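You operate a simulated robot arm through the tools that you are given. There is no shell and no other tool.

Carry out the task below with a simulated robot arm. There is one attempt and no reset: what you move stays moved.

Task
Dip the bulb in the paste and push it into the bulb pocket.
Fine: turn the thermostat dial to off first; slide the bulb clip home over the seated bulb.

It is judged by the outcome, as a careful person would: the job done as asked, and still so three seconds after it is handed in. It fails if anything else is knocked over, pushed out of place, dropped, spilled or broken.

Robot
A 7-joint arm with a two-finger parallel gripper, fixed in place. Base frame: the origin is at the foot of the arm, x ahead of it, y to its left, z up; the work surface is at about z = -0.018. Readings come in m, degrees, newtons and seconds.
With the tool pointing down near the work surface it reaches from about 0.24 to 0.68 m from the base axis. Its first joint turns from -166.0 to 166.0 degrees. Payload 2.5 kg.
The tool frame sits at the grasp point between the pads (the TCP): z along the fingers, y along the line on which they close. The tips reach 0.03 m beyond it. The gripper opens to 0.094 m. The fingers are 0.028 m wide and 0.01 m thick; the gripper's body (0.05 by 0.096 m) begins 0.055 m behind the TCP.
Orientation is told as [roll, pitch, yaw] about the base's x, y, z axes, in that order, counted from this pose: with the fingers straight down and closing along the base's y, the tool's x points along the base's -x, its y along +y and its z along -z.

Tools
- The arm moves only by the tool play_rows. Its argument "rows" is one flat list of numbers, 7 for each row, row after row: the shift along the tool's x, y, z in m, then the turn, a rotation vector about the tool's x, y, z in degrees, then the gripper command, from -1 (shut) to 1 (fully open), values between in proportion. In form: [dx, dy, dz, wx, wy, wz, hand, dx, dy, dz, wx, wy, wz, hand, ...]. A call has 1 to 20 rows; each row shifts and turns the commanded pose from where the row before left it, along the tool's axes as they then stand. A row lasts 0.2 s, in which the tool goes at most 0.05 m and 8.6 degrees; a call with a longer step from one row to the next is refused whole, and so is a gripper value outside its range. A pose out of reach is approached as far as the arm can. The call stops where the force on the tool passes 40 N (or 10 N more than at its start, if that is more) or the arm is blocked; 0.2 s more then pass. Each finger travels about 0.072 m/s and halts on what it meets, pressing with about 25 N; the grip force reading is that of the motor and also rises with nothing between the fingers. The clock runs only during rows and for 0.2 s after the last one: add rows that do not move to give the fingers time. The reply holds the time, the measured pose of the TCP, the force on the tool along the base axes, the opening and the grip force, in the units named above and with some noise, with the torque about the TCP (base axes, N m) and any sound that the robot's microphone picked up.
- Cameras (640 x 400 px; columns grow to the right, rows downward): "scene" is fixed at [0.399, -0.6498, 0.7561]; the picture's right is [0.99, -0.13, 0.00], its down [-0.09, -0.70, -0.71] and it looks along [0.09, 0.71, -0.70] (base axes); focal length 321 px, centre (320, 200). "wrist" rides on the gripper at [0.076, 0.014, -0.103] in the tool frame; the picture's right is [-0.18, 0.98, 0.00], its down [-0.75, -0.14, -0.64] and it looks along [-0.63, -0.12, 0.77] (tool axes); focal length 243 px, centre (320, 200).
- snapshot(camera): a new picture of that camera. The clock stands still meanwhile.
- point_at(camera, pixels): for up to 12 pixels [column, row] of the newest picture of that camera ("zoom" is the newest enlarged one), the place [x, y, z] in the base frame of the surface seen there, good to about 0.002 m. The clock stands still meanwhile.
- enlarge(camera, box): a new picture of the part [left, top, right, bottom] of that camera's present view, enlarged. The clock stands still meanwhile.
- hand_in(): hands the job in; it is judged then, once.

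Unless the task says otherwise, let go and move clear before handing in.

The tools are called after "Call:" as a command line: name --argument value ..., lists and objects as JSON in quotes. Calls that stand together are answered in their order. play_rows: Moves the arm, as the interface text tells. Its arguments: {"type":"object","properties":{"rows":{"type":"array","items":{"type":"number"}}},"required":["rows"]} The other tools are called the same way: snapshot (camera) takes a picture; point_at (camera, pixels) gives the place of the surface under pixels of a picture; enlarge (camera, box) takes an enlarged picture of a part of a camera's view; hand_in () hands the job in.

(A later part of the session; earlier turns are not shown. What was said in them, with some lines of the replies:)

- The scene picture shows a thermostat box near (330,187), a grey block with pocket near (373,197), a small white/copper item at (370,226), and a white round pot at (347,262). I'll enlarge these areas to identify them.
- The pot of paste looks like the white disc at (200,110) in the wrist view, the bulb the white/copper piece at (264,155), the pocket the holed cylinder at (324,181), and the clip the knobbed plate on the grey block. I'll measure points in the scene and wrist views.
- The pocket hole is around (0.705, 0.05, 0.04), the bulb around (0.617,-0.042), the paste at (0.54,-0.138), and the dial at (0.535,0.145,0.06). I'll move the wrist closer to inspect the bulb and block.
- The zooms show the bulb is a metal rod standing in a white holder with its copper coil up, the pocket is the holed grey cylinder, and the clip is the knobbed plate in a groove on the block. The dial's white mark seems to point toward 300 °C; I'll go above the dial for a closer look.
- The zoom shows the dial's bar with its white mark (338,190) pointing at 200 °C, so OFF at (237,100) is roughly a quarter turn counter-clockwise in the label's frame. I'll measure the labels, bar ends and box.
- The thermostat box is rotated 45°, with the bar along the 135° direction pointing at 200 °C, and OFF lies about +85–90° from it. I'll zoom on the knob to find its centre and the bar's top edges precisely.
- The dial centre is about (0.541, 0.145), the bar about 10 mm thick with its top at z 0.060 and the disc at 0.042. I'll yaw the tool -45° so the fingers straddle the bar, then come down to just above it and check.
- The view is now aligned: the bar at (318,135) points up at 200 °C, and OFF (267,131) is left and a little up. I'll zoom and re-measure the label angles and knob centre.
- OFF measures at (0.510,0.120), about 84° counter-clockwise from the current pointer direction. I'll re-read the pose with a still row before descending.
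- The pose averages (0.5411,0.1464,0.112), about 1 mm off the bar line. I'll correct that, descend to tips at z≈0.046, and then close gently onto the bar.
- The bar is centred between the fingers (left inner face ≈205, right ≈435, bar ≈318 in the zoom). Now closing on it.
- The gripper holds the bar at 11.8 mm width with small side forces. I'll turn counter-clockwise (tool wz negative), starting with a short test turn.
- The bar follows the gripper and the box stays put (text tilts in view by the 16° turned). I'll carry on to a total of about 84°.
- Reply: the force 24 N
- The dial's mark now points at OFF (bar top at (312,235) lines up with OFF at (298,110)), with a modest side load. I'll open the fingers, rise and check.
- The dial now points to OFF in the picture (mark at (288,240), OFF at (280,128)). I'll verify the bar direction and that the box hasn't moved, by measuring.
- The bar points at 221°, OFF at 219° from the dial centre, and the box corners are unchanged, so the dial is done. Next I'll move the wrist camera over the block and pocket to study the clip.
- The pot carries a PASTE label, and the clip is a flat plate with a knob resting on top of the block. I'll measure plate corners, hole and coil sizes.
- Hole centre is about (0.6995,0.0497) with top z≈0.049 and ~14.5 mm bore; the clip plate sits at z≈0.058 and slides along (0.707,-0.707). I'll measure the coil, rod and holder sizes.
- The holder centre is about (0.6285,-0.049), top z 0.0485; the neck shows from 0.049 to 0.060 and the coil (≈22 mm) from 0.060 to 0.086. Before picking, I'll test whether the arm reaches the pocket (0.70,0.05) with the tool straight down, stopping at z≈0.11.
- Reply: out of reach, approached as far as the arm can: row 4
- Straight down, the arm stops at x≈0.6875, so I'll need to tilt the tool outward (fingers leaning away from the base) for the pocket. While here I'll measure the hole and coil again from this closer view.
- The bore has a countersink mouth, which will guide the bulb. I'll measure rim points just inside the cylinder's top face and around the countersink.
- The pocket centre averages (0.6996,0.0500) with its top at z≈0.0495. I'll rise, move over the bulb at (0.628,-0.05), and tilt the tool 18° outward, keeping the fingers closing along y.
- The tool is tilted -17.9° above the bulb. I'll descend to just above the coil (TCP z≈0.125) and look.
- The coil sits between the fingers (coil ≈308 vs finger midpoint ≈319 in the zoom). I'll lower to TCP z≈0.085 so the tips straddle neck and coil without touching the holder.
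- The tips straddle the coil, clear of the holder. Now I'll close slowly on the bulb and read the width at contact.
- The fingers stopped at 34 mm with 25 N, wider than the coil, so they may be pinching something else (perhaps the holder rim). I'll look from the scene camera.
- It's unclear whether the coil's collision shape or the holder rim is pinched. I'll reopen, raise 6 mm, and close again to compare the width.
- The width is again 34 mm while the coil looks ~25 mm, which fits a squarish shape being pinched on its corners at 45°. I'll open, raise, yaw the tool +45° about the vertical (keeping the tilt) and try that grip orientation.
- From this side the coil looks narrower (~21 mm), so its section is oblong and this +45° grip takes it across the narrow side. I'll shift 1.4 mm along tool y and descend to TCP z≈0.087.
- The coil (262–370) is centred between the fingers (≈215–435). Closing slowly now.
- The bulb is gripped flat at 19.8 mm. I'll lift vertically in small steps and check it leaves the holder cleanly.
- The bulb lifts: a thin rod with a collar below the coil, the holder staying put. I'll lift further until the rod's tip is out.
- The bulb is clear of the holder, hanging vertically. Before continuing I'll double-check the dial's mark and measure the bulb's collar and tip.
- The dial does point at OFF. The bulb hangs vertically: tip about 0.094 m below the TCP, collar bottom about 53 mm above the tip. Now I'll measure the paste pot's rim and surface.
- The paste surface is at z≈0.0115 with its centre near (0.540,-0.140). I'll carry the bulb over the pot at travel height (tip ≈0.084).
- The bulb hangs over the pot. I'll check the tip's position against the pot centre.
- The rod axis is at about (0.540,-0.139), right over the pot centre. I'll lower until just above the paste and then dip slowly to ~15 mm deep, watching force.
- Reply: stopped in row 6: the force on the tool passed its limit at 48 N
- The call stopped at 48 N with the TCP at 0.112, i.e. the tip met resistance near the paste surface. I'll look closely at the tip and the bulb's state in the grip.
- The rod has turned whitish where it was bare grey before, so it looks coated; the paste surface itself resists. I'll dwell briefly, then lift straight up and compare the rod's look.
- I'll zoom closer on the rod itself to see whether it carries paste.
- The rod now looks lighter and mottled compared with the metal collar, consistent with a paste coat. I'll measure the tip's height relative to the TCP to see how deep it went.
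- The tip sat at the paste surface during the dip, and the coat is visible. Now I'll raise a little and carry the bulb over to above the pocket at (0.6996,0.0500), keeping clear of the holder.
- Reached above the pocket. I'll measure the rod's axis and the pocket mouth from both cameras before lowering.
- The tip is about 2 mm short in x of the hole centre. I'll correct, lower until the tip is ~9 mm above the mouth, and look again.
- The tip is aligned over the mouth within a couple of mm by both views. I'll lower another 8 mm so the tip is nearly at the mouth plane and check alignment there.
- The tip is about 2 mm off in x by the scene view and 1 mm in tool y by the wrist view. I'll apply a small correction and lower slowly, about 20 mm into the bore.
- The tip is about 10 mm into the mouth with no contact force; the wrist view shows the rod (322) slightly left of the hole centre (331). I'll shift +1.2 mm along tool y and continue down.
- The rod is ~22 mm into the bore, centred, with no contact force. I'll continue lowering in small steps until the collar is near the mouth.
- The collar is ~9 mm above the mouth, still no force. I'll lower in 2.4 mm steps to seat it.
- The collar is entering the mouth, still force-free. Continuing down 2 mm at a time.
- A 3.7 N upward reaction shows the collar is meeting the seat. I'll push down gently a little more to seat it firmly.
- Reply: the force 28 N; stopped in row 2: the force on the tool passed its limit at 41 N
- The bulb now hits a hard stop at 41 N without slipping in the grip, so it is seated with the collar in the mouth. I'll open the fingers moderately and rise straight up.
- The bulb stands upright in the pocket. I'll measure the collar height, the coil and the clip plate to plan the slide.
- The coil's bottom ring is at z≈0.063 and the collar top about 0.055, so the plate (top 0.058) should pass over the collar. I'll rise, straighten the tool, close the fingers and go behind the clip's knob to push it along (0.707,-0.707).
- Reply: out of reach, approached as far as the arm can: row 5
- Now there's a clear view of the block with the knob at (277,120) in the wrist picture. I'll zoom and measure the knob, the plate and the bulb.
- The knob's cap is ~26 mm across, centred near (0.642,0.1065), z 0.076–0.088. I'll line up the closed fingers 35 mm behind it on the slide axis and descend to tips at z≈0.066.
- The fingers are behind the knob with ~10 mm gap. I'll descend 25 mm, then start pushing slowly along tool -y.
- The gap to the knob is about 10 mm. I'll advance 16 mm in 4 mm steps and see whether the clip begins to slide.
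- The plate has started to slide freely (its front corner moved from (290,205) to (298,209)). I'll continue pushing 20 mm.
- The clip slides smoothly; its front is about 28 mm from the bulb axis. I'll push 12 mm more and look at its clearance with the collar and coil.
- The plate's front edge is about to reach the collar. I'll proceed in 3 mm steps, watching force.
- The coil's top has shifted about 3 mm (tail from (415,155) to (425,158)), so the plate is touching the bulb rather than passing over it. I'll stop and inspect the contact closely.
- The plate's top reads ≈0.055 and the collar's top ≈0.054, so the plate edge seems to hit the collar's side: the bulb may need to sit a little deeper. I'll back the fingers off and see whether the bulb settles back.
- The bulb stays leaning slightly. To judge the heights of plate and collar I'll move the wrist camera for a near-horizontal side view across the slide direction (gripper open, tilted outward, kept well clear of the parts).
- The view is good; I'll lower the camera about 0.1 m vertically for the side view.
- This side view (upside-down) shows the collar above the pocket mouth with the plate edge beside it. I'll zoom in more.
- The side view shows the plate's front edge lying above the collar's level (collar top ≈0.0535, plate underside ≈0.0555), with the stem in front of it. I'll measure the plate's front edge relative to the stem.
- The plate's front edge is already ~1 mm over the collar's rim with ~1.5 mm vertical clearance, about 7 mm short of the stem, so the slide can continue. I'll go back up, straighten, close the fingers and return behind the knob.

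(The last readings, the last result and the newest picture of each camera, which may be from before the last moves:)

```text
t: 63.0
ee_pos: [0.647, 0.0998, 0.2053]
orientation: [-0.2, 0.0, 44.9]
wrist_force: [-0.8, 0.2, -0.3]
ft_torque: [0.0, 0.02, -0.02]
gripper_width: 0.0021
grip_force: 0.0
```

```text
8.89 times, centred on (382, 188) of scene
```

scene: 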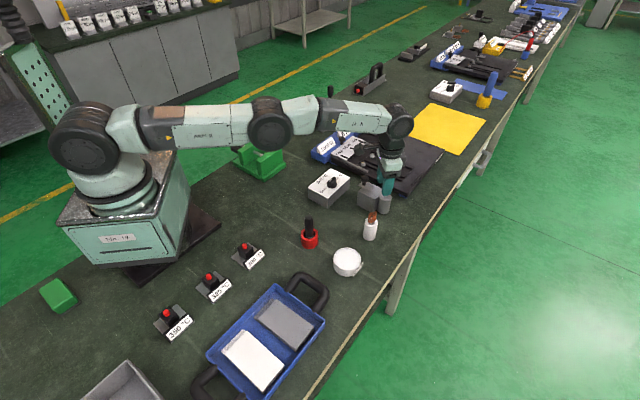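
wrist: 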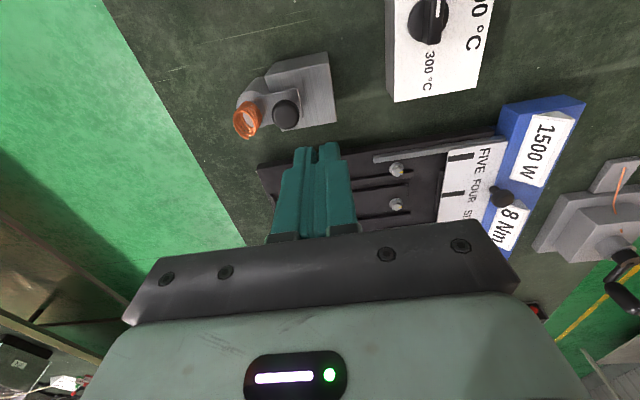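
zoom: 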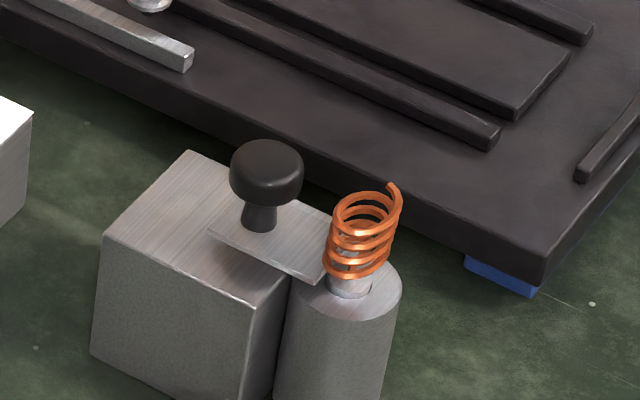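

I'm 36 mm behind the knob on the slide axis. I'll descend to the pushing height.

Call:
play_rows --rows '[0, 0, 0.03, 0, 0, 0, -0.95, 0, 0, 0.03, 0, 0, 0, -0.95, 0, 0, 0.025, 0, 0, 0, -0.95, 0, 0, 0.0125, 0, 0, 0, -0.95, 0, 0, 0.0115, 0, 0, 0, -0.95, 0, 0, 0, 0, 0, 0, -0.95]'

Call:
enlarge --camera "wrist" --box '[170, 80, 370, 220]'

Call:
enlarge --camera "scene" --box '[360, 165, 405, 210]'

```text
t: 64.4
ee_pos: [0.6475, 0.1, 0.0962]
orientation: [-0.4, 0.0, 44.9]
wrist_force: [-0.1, 0.7, -0.2]
ft_torque: [-0.02, 0.04, 0.02]
gripper_width: 0.0025
grip_force: 0.1
```

```text
2.86 times, centred on (270, 150) of wrist
```

zoom: 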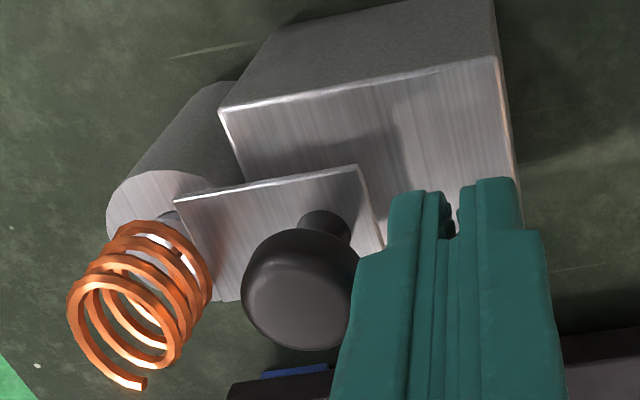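

```text
8.89 times, centred on (382, 188) of scene
```

zoom: 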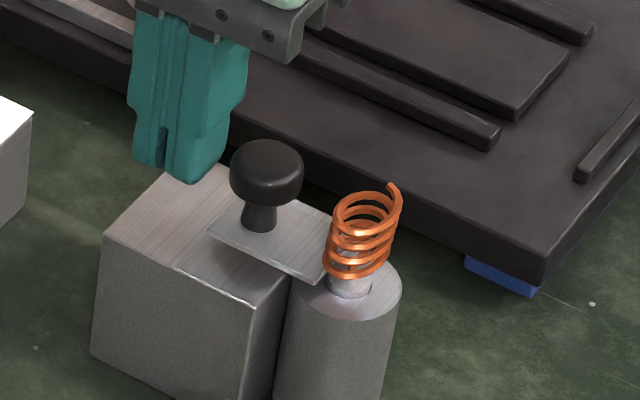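

Now I'll advance 12 mm to regain contact and then push 4 mm more, checking the bulb.

Call:
play_rows --rows '[0, -0.004, 0, 0, 0, 0, -0.95, 0, -0.004, 0, 0, 0, 0, -0.95, 0, -0.004, 0, 0, 0, 0, -0.95, 0, -0.002, 0, 0, 0, 0, -0.95, 0, -0.002, 0, 0, 0, 0, -0.95]'

Call:
enlarge --camera "scene" --box '[360, 165, 405, 210]'

Call:
enlarge --camera "wrist" --box '[190, 90, 310, 210]'

```text
t: 65.6
ee_pos: [0.6573, 0.0906, 0.0962]
orientation: [-0.1, 0.1, 45.1]
wrist_force: [-11.2, 6.8, 2.3]
ft_torque: [0.06, 0.07, 0.0]
gripper_width: 0.0001
grip_force: 0.1
```

```text
8.89 times, centred on (382, 188) of scene
```

zoom: 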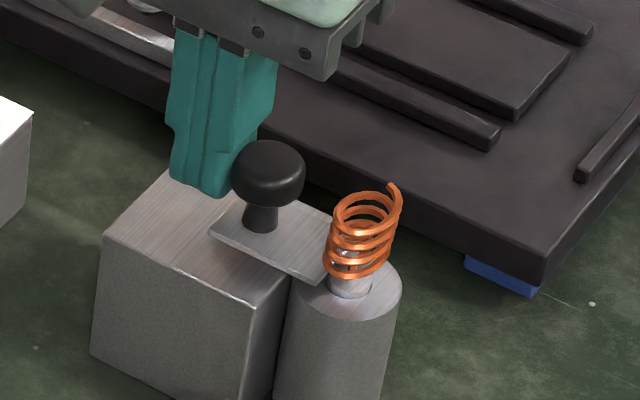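

```text
3.33 times, centred on (250, 150) of wrist
```

zoom: 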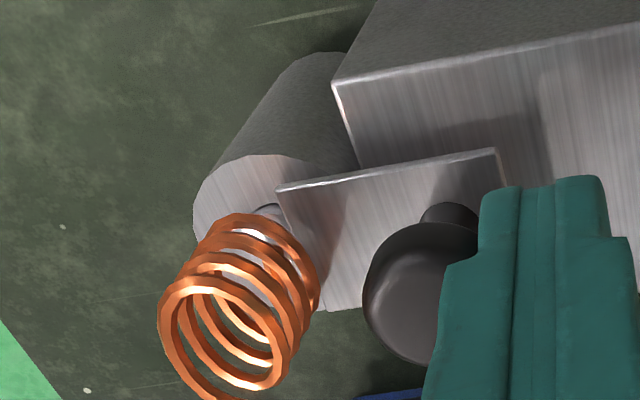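

The clip is now blocked with ~13 N while its edge is only at the collar's rim, and the coil sits ~2 mm higher than the plate's slot suggests, so the bulb is probably not fully home. I'll back off, tilt the tool and press the bulb down from above with closed fingers so it can self-centre.

Call:
play_rows --rows '[0, 0.005, 0, 0, 0, 0, -0.95, 0, 0.01, 0, 0, 0, 0, -0.95, 0, 0, -0.03, 0, 0, 0, -0.95, 0, 0, -0.04, 0, 0, 0, -0.95, 0, 0, -0.04, 0, 0, 0, -0.95, 0, 0, 0, 0, -6, 0, -0.95, 0, 0, 0, 0, -6, 0, -0.95, 0, 0, 0, 0, -6, 0, -0.95, 0.0027, -0.0243, 0.0152, 0, 0, 0, -0.95, 0.0027, -0.0243, 0.0152, 0, 0, 0, -0.95, 0.0027, -0.0243, 0.0152, 0, 0, 0, -0.95, 0, 0, 0, 0, 0, 0, -0.95]'

Call:
snapshot --camera "wrist"

Call:
enlarge --camera "scene" --box '[360, 150, 420, 210]'

Call:
enlarge --camera "wrist" --box '[270, 40, 390, 170]'

```text
t: 68.2
ee_pos: [0.7019, 0.0518, 0.1593]
orientation: [-0.4, -18.0, 45.2]
wrist_force: [-0.7, 0.3, -0.6]
ft_torque: [0.01, -0.03, 0.0]
gripper_width: 0.0025
grip_force: 0.1
```

```text
taken
```

wrist: 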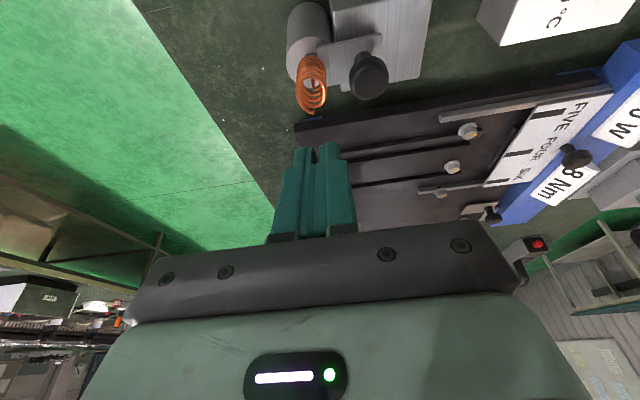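

```text
6.67 times, centred on (390, 180) of scene
```

zoom: 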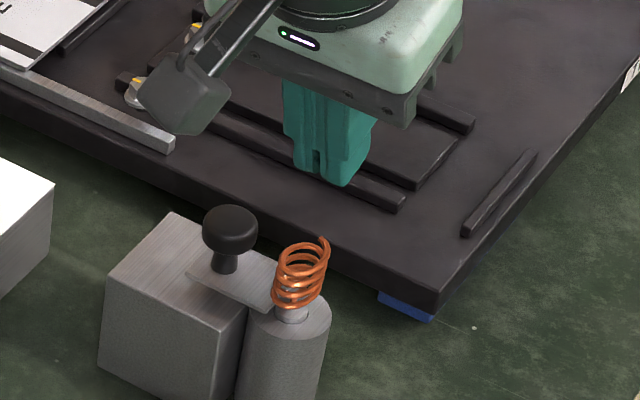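

```text
3.08 times, centred on (330, 105) of wrist
```

zoom: 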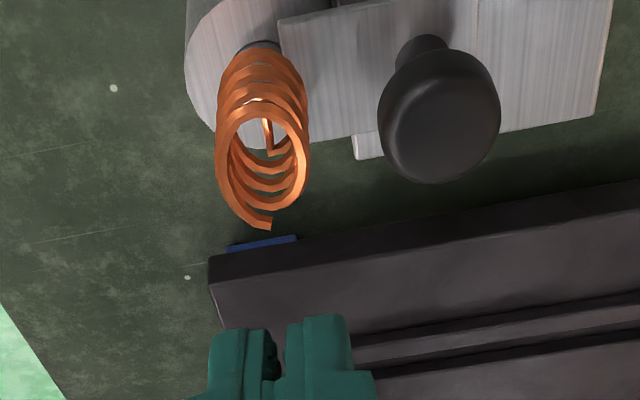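

I'm above the bulb. I'll measure the coil's top ring to choose the pressing point.

Call:
point_at --camera "zoom" --pixels '[[222, 155], [303, 145], [258, 105], [265, 225], [245, 215], [235, 120], [295, 180], [270, 50], [262, 45], [225, 190]]'

Call:
enlarge --camera "scene" --box '[374, 180, 398, 204]'

Call:
point_at --camera "zoom" --pixels '[[285, 165], [405, 155], [345, 130], [340, 195], [393, 115], [272, 240], [385, 240], [330, 275], [400, 130]]'

```text
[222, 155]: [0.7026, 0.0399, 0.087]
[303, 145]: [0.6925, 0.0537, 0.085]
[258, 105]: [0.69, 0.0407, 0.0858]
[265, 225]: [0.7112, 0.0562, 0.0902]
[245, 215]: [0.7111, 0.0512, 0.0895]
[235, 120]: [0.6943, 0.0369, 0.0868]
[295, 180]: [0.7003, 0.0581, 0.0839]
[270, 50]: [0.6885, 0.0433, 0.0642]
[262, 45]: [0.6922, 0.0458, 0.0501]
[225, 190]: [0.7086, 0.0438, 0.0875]
```

```text
16.00 times, centred on (386, 192) of scene
```

zoom: 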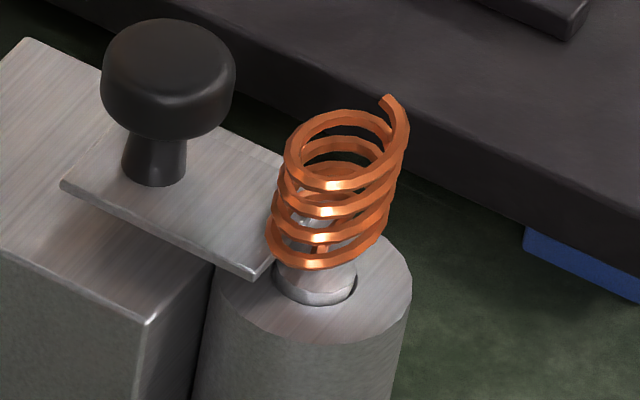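

```text
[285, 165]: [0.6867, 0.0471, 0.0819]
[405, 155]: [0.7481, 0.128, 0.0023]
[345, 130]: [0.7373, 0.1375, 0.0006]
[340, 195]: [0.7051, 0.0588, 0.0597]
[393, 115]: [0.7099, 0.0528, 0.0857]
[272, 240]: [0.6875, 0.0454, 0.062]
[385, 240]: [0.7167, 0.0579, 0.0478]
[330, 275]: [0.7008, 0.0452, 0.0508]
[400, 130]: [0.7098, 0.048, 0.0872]
```

The coil's top ring is centred near (0.699,0.048), z≈0.088, right under the fingertip edge. I'll descend to just above it, then press slowly.

Call:
play_rows --rows '[0.0035, 0, 0.0108, 0, 0, 0, -0.95, 0.0035, 0, 0.0108, 0, 0, 0, -0.95, 0.0031, 0, 0.0095, 0, 0, 0, -0.95, 0, 0, 0, 0, 0, 0, -0.95]'

Call:
enlarge --camera "scene" --box '[365, 165, 410, 210]'

Call:
enlarge --camera "wrist" --box '[260, 80, 380, 200]'

```text
t: 69.2
ee_pos: [0.7056, 0.0525, 0.1277]
orientation: [-0.4, -18.1, 45.1]
wrist_force: [-0.6, -0.4, 0.3]
ft_torque: [0.0, 0.01, -0.02]
gripper_width: 0.0023
grip_force: 0.0
```

```text
8.89 times, centred on (388, 188) of scene
```

zoom: 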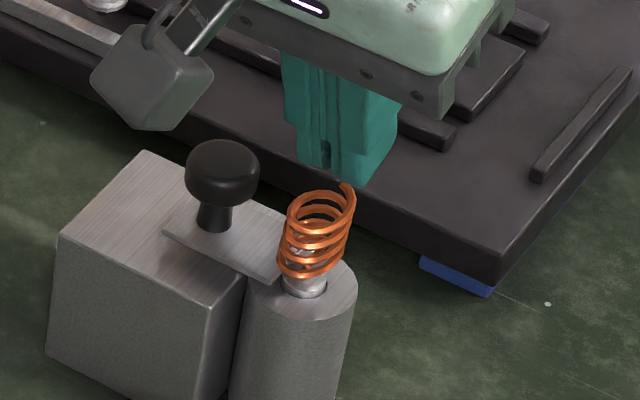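

```text
3.33 times, centred on (320, 140) of wrist
```

zoom: 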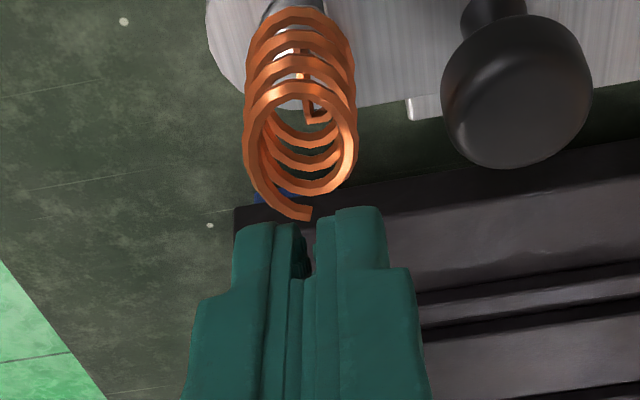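

Fingertips are ~6 mm above the coil, offset ~2 mm to +l and slightly outward; I'll correct these and press down in 1.5 mm steps.

Call:
play_rows --rows '[0.002, -0.0015, -0.0007, 0, 0, 0, -0.95, 0.00062, 0, 0.0019, 0, 0, 0, -0.95, 0.00062, 0, 0.0019, 0, 0, 0, -0.95, 0.00046, 0, 0.00143, 0, 0, 0, -0.95, 0.00046, 0, 0.00143, 0, 0, 0, -0.95]'

Call:
enlarge --camera "scene" --box '[365, 165, 410, 210]'

```text
t: 70.4
ee_pos: [0.7045, 0.0484, 0.1227]
orientation: [-0.3, -18.0, 45.0]
wrist_force: [-0.8, -0.1, 3.7]
ft_torque: [-0.02, 0.05, 0.01]
gripper_width: 0.0024
grip_force: 0.1
```

```text
8.89 times, centred on (388, 188) of scene
```

zoom: 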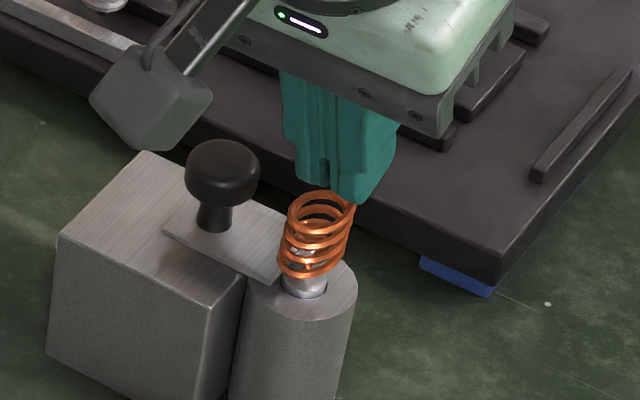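

Contact starts (3.7 N). Continuing to press in small steps.

Call:
play_rows --rows '[0.00046, 0, 0.00143, 0, 0, 0, -0.95, 0.00046, 0, 0.00143, 0, 0, 0, -0.95, 0, 0, 0, 0, 0, 0, -0.95]'

Call:
enlarge --camera "scene" --box '[365, 165, 410, 210]'

Call:
enlarge --camera "wrist" --box '[260, 80, 380, 200]'

```text
t: 71.2
ee_pos: [0.7054, 0.049, 0.1213]
orientation: [-0.5, -18.1, 45.0]
wrist_force: [-2.4, -1.6, 22.3]
ft_torque: [-0.03, 0.21, 0.02]
gripper_width: 0.0027
grip_force: 0.4
```

```text
8.89 times, centred on (388, 188) of scene
```

zoom: 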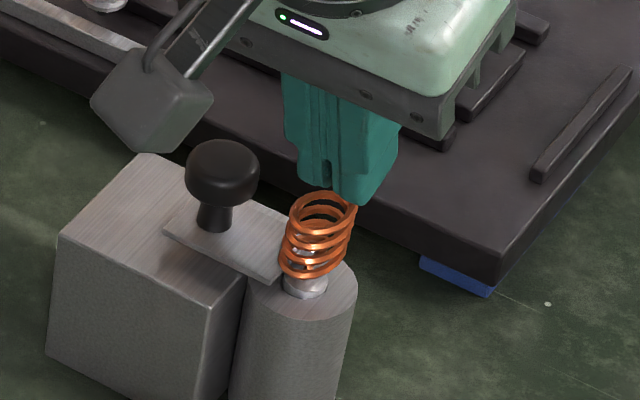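

```text
3.33 times, centred on (320, 140) of wrist
```

zoom: 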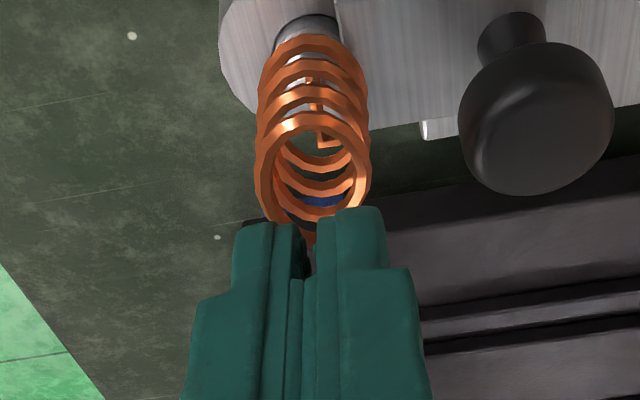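

The fingertips are pressing on the coil's far rim (about 9 mm too far outward). I'll lift off, shift 9 mm back along the lean direction and press again at the centre.

Call:
play_rows --rows '[-0.0012, 0, -0.0038, 0, 0, 0, -0.95, -0.0012, 0, -0.0038, 0, 0, 0, -0.95, 0.0044, -0.0005, -0.0014, 0, 0, 0, -0.95, 0.0044, 0, -0.0014, 0, 0, 0, -0.95, 0, 0, 0, 0, 0, 0, -0.95]'

Call:
enlarge --camera "scene" --box '[365, 165, 410, 210]'

Call:
enlarge --camera "wrist" --box '[260, 80, 380, 200]'

```text
t: 72.4
ee_pos: [0.6973, 0.0416, 0.1243]
orientation: [-0.3, -17.9, 45.0]
wrist_force: [-0.2, 0.2, -0.6]
ft_torque: [0.02, -0.01, 0.0]
gripper_width: 0.0021
grip_force: 0.1
```

```text
8.89 times, centred on (388, 188) of scene
```

zoom: 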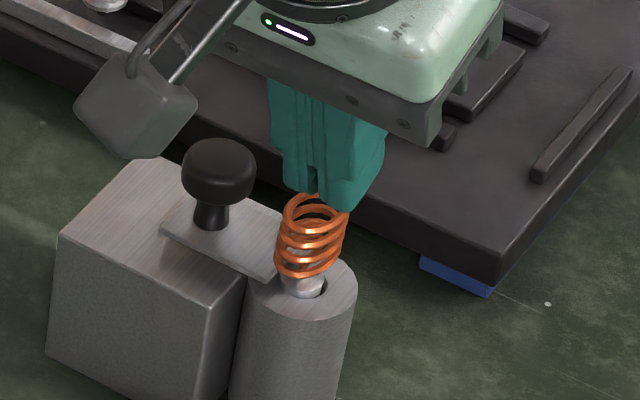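

```text
3.33 times, centred on (320, 140) of wrist
```

zoom: 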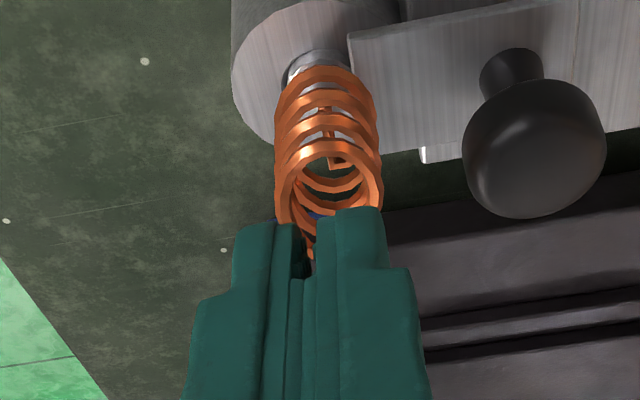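

Call:
enlarge --camera "scene" --box '[374, 182, 398, 206]'

Call:
enlarge --camera "wrist" --box '[290, 80, 360, 160]'

```text
16.00 times, centred on (386, 194) of scene
```

zoom: 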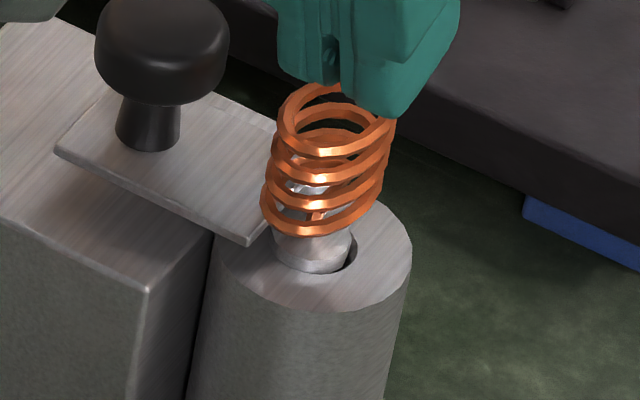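

```text
5.00 times, centred on (325, 120) of wrist
```

zoom: 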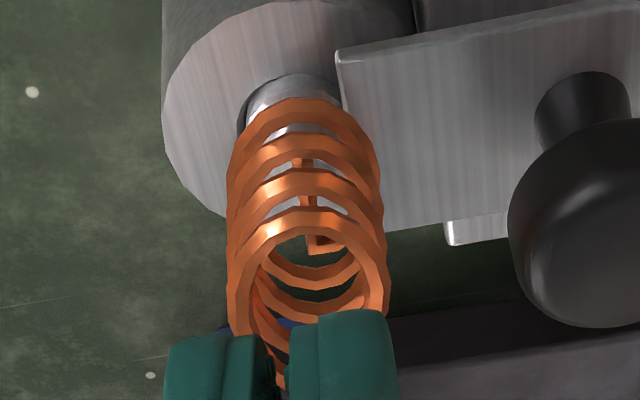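

The bulb is loose by about a millimetre in the mouth. I'll centre the fingertips over the coil (+3 mm along tool y) and press straight down again.

Call:
play_rows --rows '[0, 0.003, 0, 0, 0, 0, -0.95, 0.00062, 0, 0.0019, 0, 0, 0, -0.95, 0.00062, 0, 0.0019, 0, 0, 0, -0.95, 0.00031, 0, 0.00095, 0, 0, 0, -0.95]'

Call:
enlarge --camera "wrist" --box '[290, 80, 360, 160]'

Call:
enlarge --camera "scene" --box '[374, 182, 398, 206]'

```text
t: 73.4
ee_pos: [0.6957, 0.0437, 0.1219]
orientation: [-0.3, -18.0, 45.1]
wrist_force: [0.2, -0.9, 4.9]
ft_torque: [-0.04, 0.04, -0.01]
gripper_width: 0.0024
grip_force: 0.3
```

```text
5.00 times, centred on (325, 120) of wrist
```

zoom: 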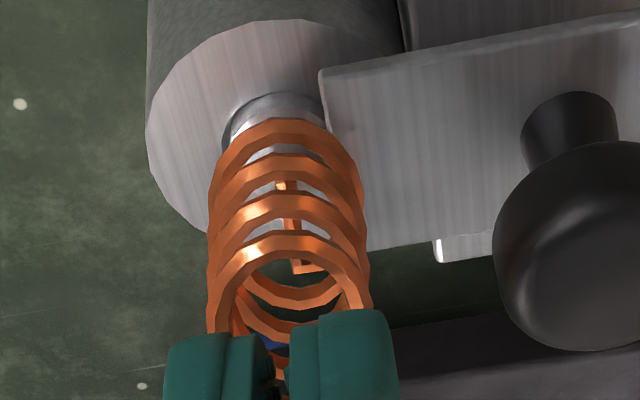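

```text
16.00 times, centred on (386, 194) of scene
```

zoom: 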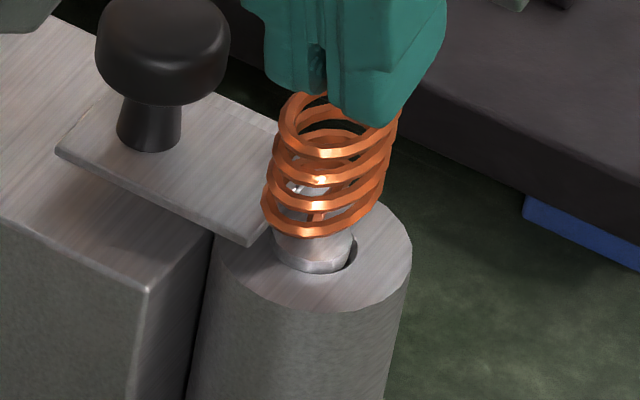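

The plate appears to butt against the collar's edge, so the bulb needs to sit deeper and centred. The fingertips are now over the coil's middle in light contact (4.9 N); I'll press down further and watch how far it goes.

Call:
play_rows --rows '[0.00031, 0, 0.00095, 0, 0, 0, -0.95, 0.00031, 0, 0.00095, 0, 0, 0, -0.95, 0.00031, 0, 0.00095, 0, 0, 0, -0.95, 0, 0, 0, 0, 0, 0, -0.95]'

Call:
enlarge --camera "scene" --box '[374, 182, 398, 206]'

Call:
enlarge --camera "wrist" --box '[290, 80, 360, 160]'

```text
t: 74.4
ee_pos: [0.6964, 0.0428, 0.1216]
orientation: [-0.6, -18.2, 45.1]
wrist_force: [-4.7, -6.2, 32.9]
ft_torque: [-0.23, 0.3, 0.05]
gripper_width: 0.0023
grip_force: 0.0
```

```text
16.00 times, centred on (386, 194) of scene
```

zoom: 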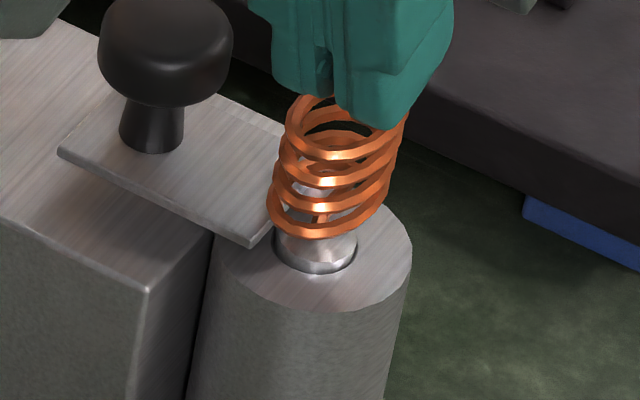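

```text
5.00 times, centred on (325, 120) of wrist
```

zoom: 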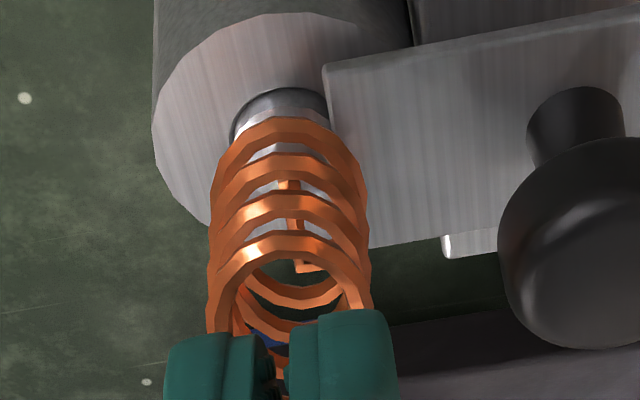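

Under 33 N the bulb re-centred but didn't go deeper, so it is bottomed in its seat. I'll lift off and take the side view again to see how plate, collar and coil now relate.

Call:
play_rows --rows '[-0.0031, 0, -0.0095, 0, 0, 0, -0.95, -0.0062, 0, -0.019, 0, 0, 0, -0.5, -0.0062, 0, -0.019, 0, 0, 0, 0, -0.0031, 0, -0.0095, 0, 0, 0, 0.5, 0.0238, -0.001, -0.0077, 0, 0, 0, 1, 0.0238, -0.001, -0.0077, 0, 0, 0, 1, 0, 0, 0, 0, -5.7, 0, 1, 0, 0, 0, 0, -5.7, 0, 1, 0, 0, 0, 0, -5.7, 0, 1, 0, 0, 0, 0, 0, 0, 1]'

Call:
snapshot --camera "wrist"

```text
t: 76.6
ee_pos: [0.6609, 0.0075, 0.1792]
orientation: [-0.5, -35.1, 45.1]
wrist_force: [0.1, -0.3, -0.3]
ft_torque: [0.0, 0.01, -0.03]
gripper_width: 0.094
grip_force: 0.0
```

```text
taken
```

wrist: 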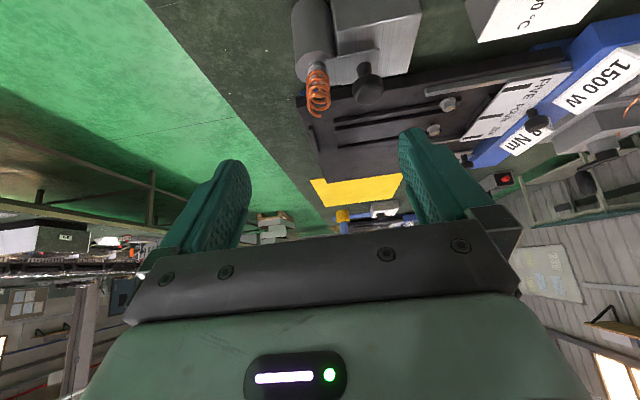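

Call:
play_rows --rows '[0.0115, 0, 0.0164, 0, 0, 0, 1, 0.0115, 0, 0.0164, 0, 0, 0, 1, 0.0115, 0, 0.0164, 0, 0, 0, 1, 0.0115, 0, 0.0164, 0, 0, 0, 1, 0, 0, 0, 0, 0, 0, 1]'

Call:
snapshot --camera "wrist"

Call:
enlarge --camera "wrist" --box '[290, 120, 350, 180]'

Call:
enlarge --camera "wrist" --box '[260, 80, 400, 210]'

```text
t: 77.8
ee_pos: [0.6589, 0.0082, 0.0973]
orientation: [-0.3, -35.1, 45.1]
wrist_force: [0.5, 0.2, -0.2]
ft_torque: [-0.03, -0.02, -0.03]
gripper_width: 0.0939
grip_force: 0.0
```

```text
taken
```

wrist: 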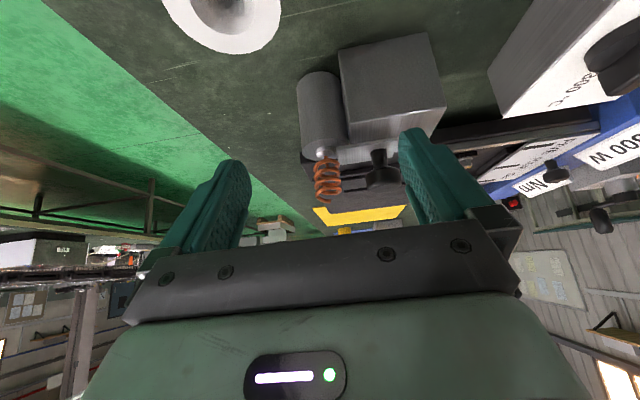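

```text
6.67 times, centred on (320, 150) of wrist
```

zoom: 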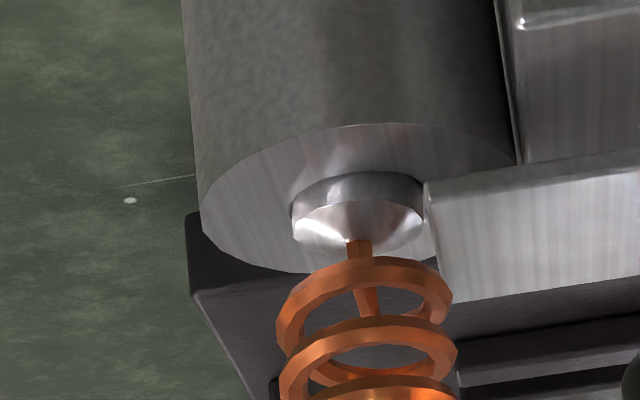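

```text
3.08 times, centred on (330, 145) of wrist
```

zoom: 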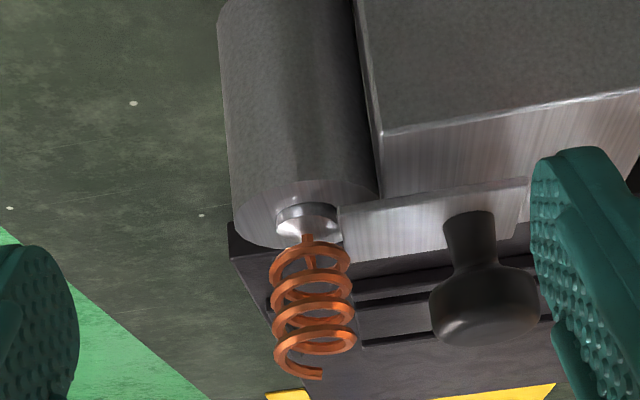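

The bulb is now upright and centred, with the plate's front edge about 10 mm from its axis (just outside the coil's width) and its underside above the collar rim. I'll check the scene view and measure the plate's present position.

Call:
point_at --camera "wrist" --pixels '[[329, 149], [330, 154], [332, 160], [335, 152], [322, 155], [322, 157], [326, 152], [318, 152], [335, 160], [313, 168], [327, 165], [340, 172]]'

Call:
enlarge --camera "scene" --box '[350, 165, 410, 215]'

```text
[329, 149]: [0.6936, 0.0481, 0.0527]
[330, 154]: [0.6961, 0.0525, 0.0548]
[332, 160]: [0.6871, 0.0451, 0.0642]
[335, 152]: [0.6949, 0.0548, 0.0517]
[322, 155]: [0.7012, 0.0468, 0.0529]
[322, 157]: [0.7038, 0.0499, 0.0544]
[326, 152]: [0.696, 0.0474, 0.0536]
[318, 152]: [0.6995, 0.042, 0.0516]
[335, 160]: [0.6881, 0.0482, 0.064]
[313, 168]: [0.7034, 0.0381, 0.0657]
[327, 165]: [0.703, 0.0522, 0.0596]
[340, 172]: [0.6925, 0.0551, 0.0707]
```

```text
8.00 times, centred on (380, 190) of scene
```

zoom: 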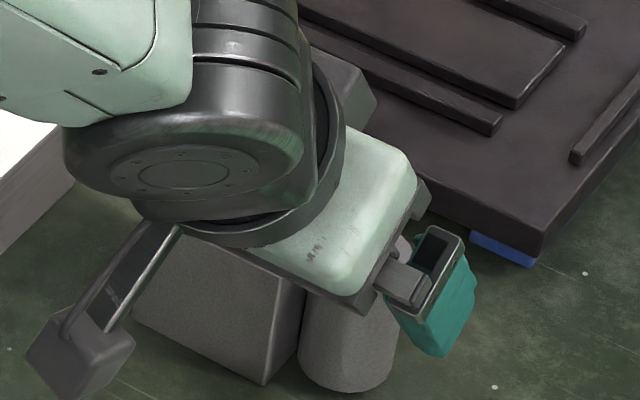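

Call:
enlarge --camera "wrist" --box '[290, 120, 350, 180]'

Call:
point_at --camera "zoom" --pixels '[[432, 192], [436, 205], [442, 230], [450, 270], [470, 185], [500, 250], [420, 200], [300, 205], [357, 245], [345, 210], [380, 215], [355, 190]]'

```text
6.67 times, centred on (320, 150) of wrist
```

zoom: 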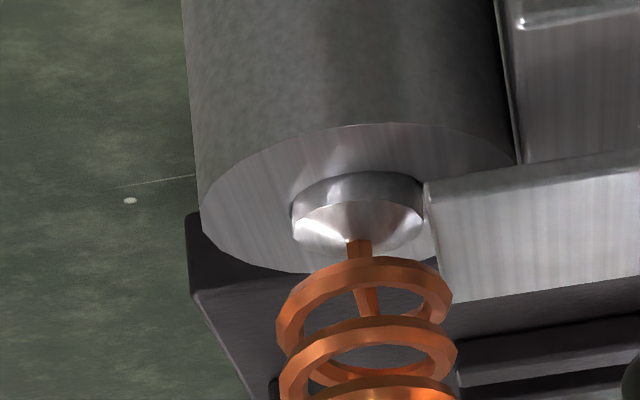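

```text
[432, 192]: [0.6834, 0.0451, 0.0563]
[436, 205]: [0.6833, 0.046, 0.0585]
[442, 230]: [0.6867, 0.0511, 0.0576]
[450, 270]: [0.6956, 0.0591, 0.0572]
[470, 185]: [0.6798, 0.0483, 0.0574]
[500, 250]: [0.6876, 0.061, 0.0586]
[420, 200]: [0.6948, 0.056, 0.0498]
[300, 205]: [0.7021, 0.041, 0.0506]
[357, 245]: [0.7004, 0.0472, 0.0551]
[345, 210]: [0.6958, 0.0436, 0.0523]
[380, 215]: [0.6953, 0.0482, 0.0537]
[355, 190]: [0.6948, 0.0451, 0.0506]
```

The plate slid back to ~9 mm from the axis when the bulb righted itself, so earlier it had tipped the bulb slightly while wedging in under the coil. With the bulb now upright and centred I'll return behind the knob and push again, more firmly.

Call:
play_rows --rows '[-0.0143, 0, -0.0205, 0, 0, 0, 1, -0.0143, 0, -0.0205, 0, 0, 0, 1, -0.0143, 0, -0.0205, 0, 0, 0, 0.6, -0.0143, 0, -0.0205, 0, 0, 0, 0.2, 0, 0, 0, 0, 7, 0, -0.2, 0, 0, 0, 0, 7, 0, -0.5, 0, 0, 0, 0, 7, 0, -0.8, 0, 0, 0, 0, 7, 0, -0.95, 0, 0, 0, 0, 7.1, 0, -0.95, -0.0194, 0.0251, 0, 0, 0, 0, -0.95, -0.0194, 0.0251, 0, 0, 0, 0, -0.95, -0.0194, 0.0251, 0, 0, 0, 0, -0.95, 0, 0, 0, 0, 0, 0, -0.95]'

Call:
enlarge --camera "scene" --box '[374, 182, 398, 206]'

Call:
enlarge --camera "scene" --box '[355, 165, 410, 215]'

```text
t: 80.6
ee_pos: [0.6495, 0.1014, 0.1972]
orientation: [-0.4, 0.1, 44.8]
wrist_force: [0.7, -0.8, -0.1]
ft_torque: [-0.04, -0.02, 0.02]
gripper_width: 0.0023
grip_force: 0.0
```

```text
16.00 times, centred on (386, 194) of scene
```

zoom: 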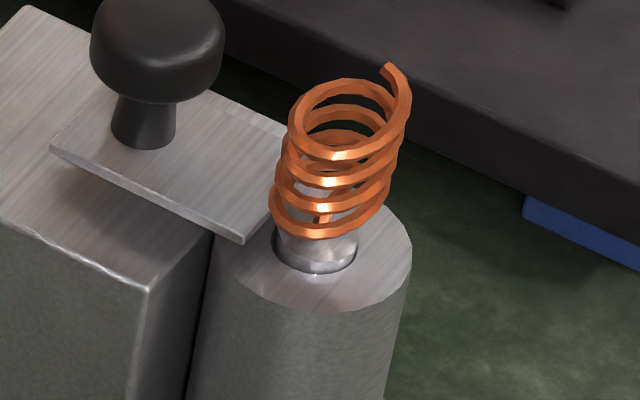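

```text
8.00 times, centred on (382, 190) of scene
```

zoom: 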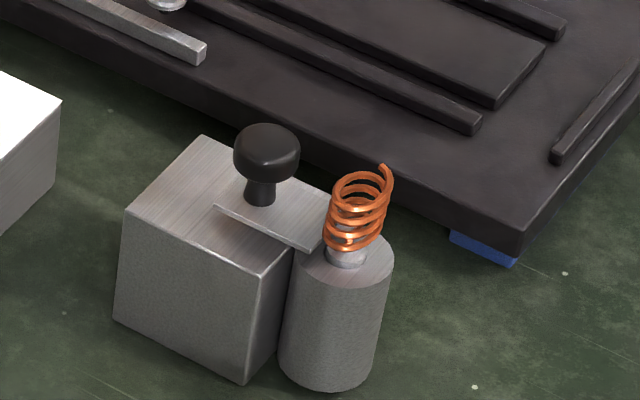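

The plate front is ~8.7 mm from the axis now. I'll descend behind the knob and push in small steps, watching both bulb and plate.

Call:
play_rows --rows '[0, 0, 0.03, 0, 0, 0, -0.95, 0, 0, 0.03, 0, 0, 0, -0.95, 0, 0, 0.025, 0, 0, 0, -0.95, 0, 0, 0.0155, 0, 0, 0, -0.95, 0, -0.004, 0, 0, 0, 0, -0.95, 0, -0.004, 0, 0, 0, 0, -0.95, 0, -0.003, 0, 0, 0, 0, -0.95]'

Call:
enlarge --camera "scene" --box '[374, 182, 398, 206]'

```text
t: 82.2
ee_pos: [0.6559, 0.0951, 0.0965]
orientation: [-0.3, 0.2, 45.0]
wrist_force: [0.3, 1.9, -1.6]
ft_torque: [0.0, 0.03, 0.0]
gripper_width: 0.0019
grip_force: 0.0
```

```text
16.00 times, centred on (386, 194) of scene
```

zoom: 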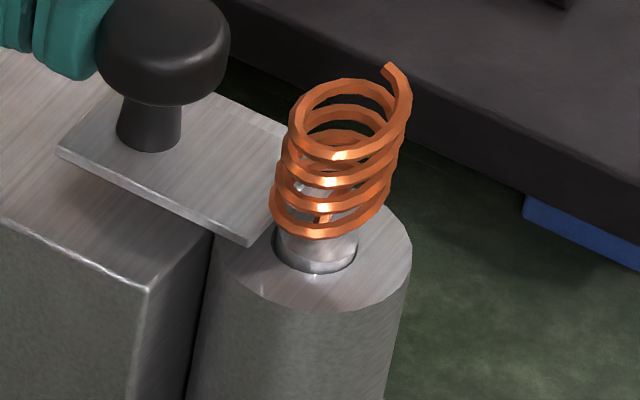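

Call:
play_rows --rows '[0, -0.002, 0, 0, 0, 0, -0.95, 0, -0.002, 0, 0, 0, 0, -0.95, 0, 0, 0, 0, 0, 0, -0.95]'

Call:
enlarge --camera "scene" --box '[374, 182, 398, 206]'

```text
t: 83.0
ee_pos: [0.6584, 0.0916, 0.0965]
orientation: [-0.2, 0.0, 45.0]
wrist_force: [-6.1, 5.0, 2.1]
ft_torque: [0.07, 0.03, 0.01]
gripper_width: 0.0
grip_force: 0.1
```

```text
16.00 times, centred on (386, 194) of scene
```

zoom: 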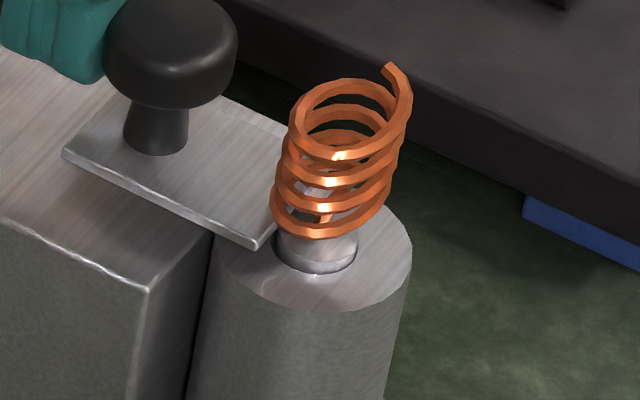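

The plate moved 3 mm further to ~5.5 mm from the axis without moving the bulb, and now meets resistance (8 N) at the same place as before. I'll press a bit harder to see whether this is a firm end stop.

Call:
play_rows --rows '[0, -0.002, 0, 0, 0, 0, -0.95, 0, -0.002, 0, 0, 0, 0, -0.95, 0, 0, 0, 0, 0, 0, -0.95]'

Call:
enlarge --camera "scene" --box '[374, 182, 398, 206]'

Call:
enlarge --camera "wrist" --box '[170, 90, 330, 220]'

```text
t: 83.8
ee_pos: [0.6599, 0.0911, 0.0958]
orientation: [0.1, 0.0, 44.9]
wrist_force: [-29.7, 19.3, 8.7]
ft_torque: [0.16, 0.25, -0.11]
gripper_width: 0.0
grip_force: 0.0
```

```text
16.00 times, centred on (386, 194) of scene
```

zoom: 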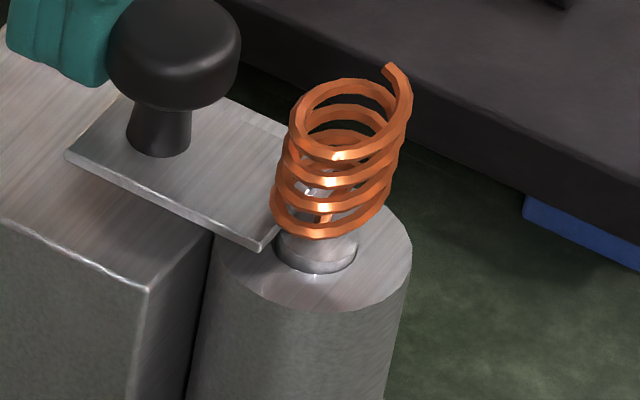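

```text
3.08 times, centred on (250, 155) of wrist
```

zoom: 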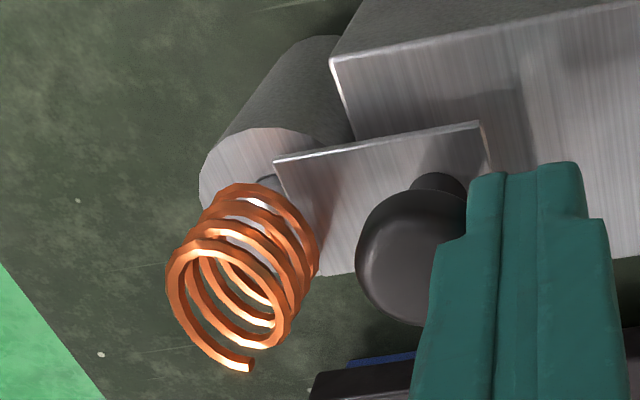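

The plate reaches a firm end stop (35 N, no further travel) about 2 mm over the collar's rim, with the bulb undisturbed, so the clip is home. I'll back the fingers off, rise and check everything.

Call:
play_rows --rows '[0, 0.003, 0, 0, 0, 0, -0.95, 0, 0.006, 0, 0, 0, 0, -0.95, 0, 0.008, 0, 0, 0, 0, -0.95, 0, 0, -0.03, 0, 0, 0, -0.95, 0, 0, -0.04, 0, 0, 0, -0.95, 0, 0, -0.04, 0, 0, 0, -0.95, 0, 0.03, 0, 0, 0, 0, -0.95, 0, 0, 0, 0, 0, 0, -0.95]'

Call:
enlarge --camera "scene" --box '[374, 182, 398, 206]'

Call:
snapshot --camera "wrist"

Call:
enlarge --camera "wrist" --box '[190, 60, 330, 180]'

```text
t: 85.6
ee_pos: [0.6268, 0.1233, 0.2092]
orientation: [-0.3, 0.1, 44.9]
wrist_force: [-0.1, -0.4, 0.2]
ft_torque: [-0.02, 0.0, 0.0]
gripper_width: 0.0021
grip_force: 0.0
```

```text
16.00 times, centred on (386, 194) of scene
```

zoom: 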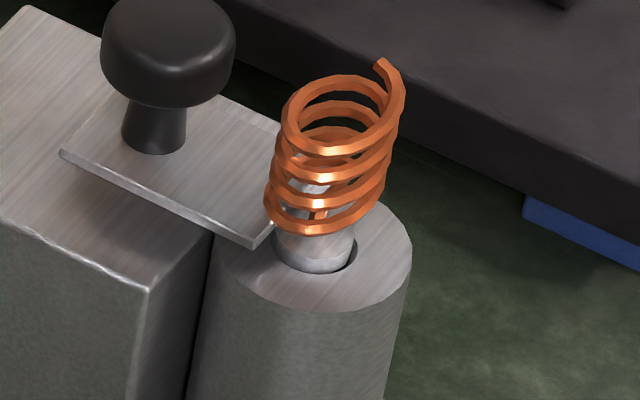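

```text
taken
```

wrist: 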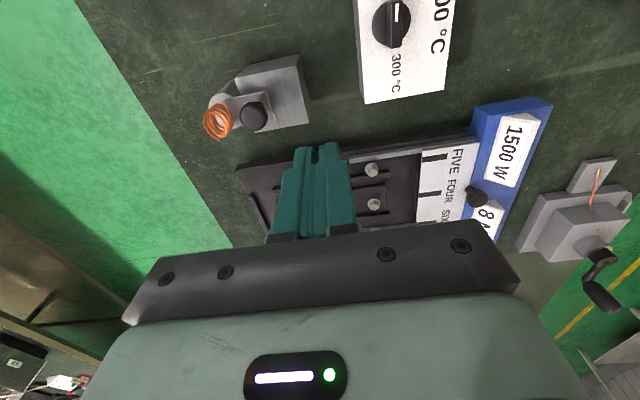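

```text
3.33 times, centred on (260, 120) of wrist
```

zoom: 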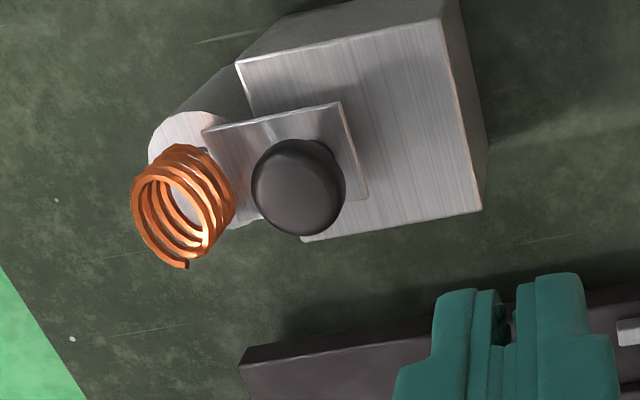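

After release the plate eased back ~1 mm and the bulb moved with it, so I want to be sure it is truly home. I'll zoom further on the contact region.

Call:
enlarge --camera "scene" --box '[379, 192, 393, 202]'

Call:
enlarge --camera "wrist" --box '[195, 80, 285, 150]'

```text
16.00 times, centred on (386, 197) of scene
```

zoom: 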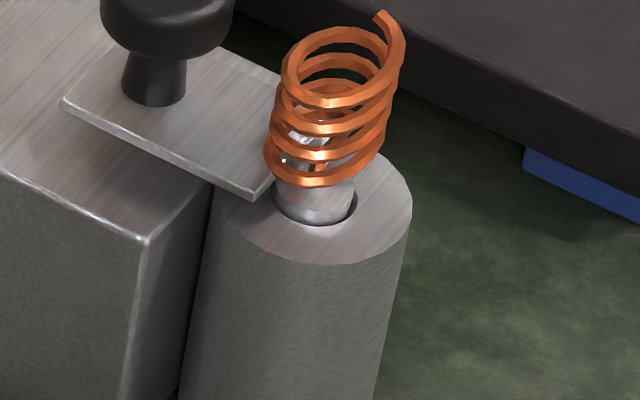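

```text
5.71 times, centred on (240, 115) of wrist
```

zoom: 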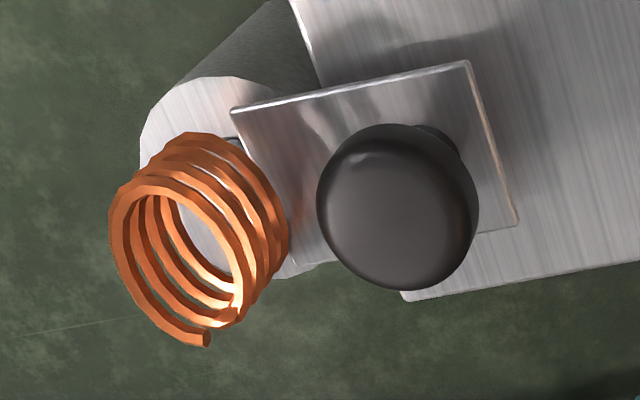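

The stop position repeats at the same plate location (it relaxes to the same spot each time), with the plate's front tucked under the coil and over the collar's edge, so the clip is at its home stop. I'll move the arm well clear and inspect the whole scene.

Call:
play_rows --rows '[0, 0, -0.04, 0, 0, 0, -0.9, 0, 0, -0.04, 0, 0, 0, -0.5, 0.028, 0.028, 0, 0, 0, 0, 0, 0.028, 0.028, 0, 0, 0, 0, 0, 0.028, 0.028, 0, 0, 0, 0, 0, 0, 0, 0, 0, 0, 0, 0]'

Call:
snapshot --camera "scene"

Call:
enlarge --camera "scene" --box '[374, 182, 398, 206]'

Call:
enlarge --camera "scene" --box '[290, 160, 410, 290]'

```text
t: 87.0
ee_pos: [0.5071, 0.1232, 0.2868]
orientation: [-0.3, 0.0, 44.9]
wrist_force: [0.0, 0.6, -0.4]
ft_torque: [0.02, -0.01, 0.01]
gripper_width: 0.0472
grip_force: 0.0
```

```text
taken
```

scene: 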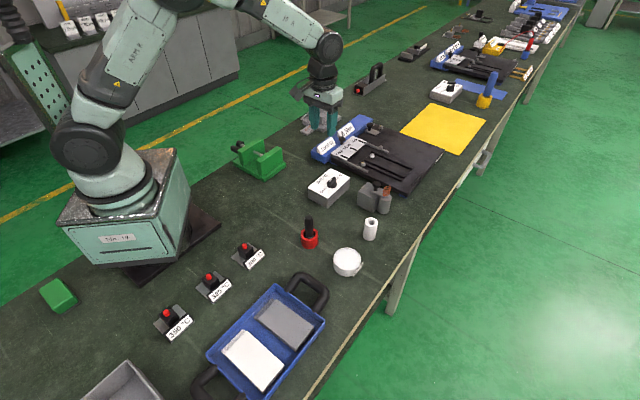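

```text
16.00 times, centred on (386, 194) of scene
```

zoom: 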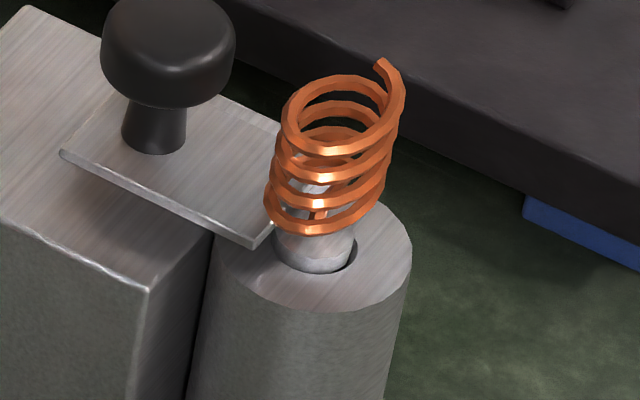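

```text
3.08 times, centred on (350, 225) of scene
```

zoom: 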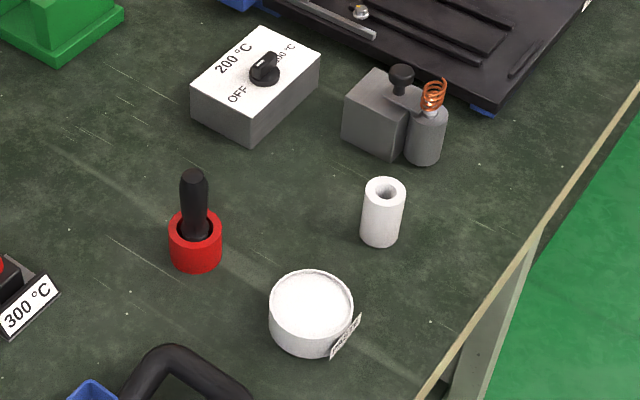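

The final views show the dial at OFF, the bulb standing in its pocket, and the clip plate at its stop, tucked over the collar under the coil. The holder, paste pot, tray and other items look unmoved, and the arm is clear with the gripper empty, so I'm handing in.

Call:
hand_in

```text
The job is handed in.
```

The job is handed in. All four steps are done, but two of them rest on my reading of the pictures and forces.

- **Thermostat dial:** I turned it first. Its mark measured about 3° from the OFF label, and the box did not move.
- **Paste:** The paste surface was solid to the touch, so only the bulb's tip met it (the arm stopped at 48 N). Afterwards the whole rod looked lighter and mottled next to the bare metal collar, which I took as a paste coat. I could not confirm that any other way.
- **Bulb in the pocket:** It went in without resistance and stopped hard when pushed (41 N). It did not go deeper under a second press of about 33 N. At the end it stood close to where it had first settled.
- **Clip:** The plate stopped at the same place each time I pushed it, the last time at 35 N. There it sits over the edge of the collar and under the coil, overlapping the collar by about 1.5 mm. I took this as its home position, but no click was picked up to confirm it. After the last push it eased back about 1 mm. On the first push the plate also shifted and tilted the bulb slightly.

In the last pictures the bulb's holder, paste pot, tray and other items looked unmoved. The gripper was empty and the arm was clear.
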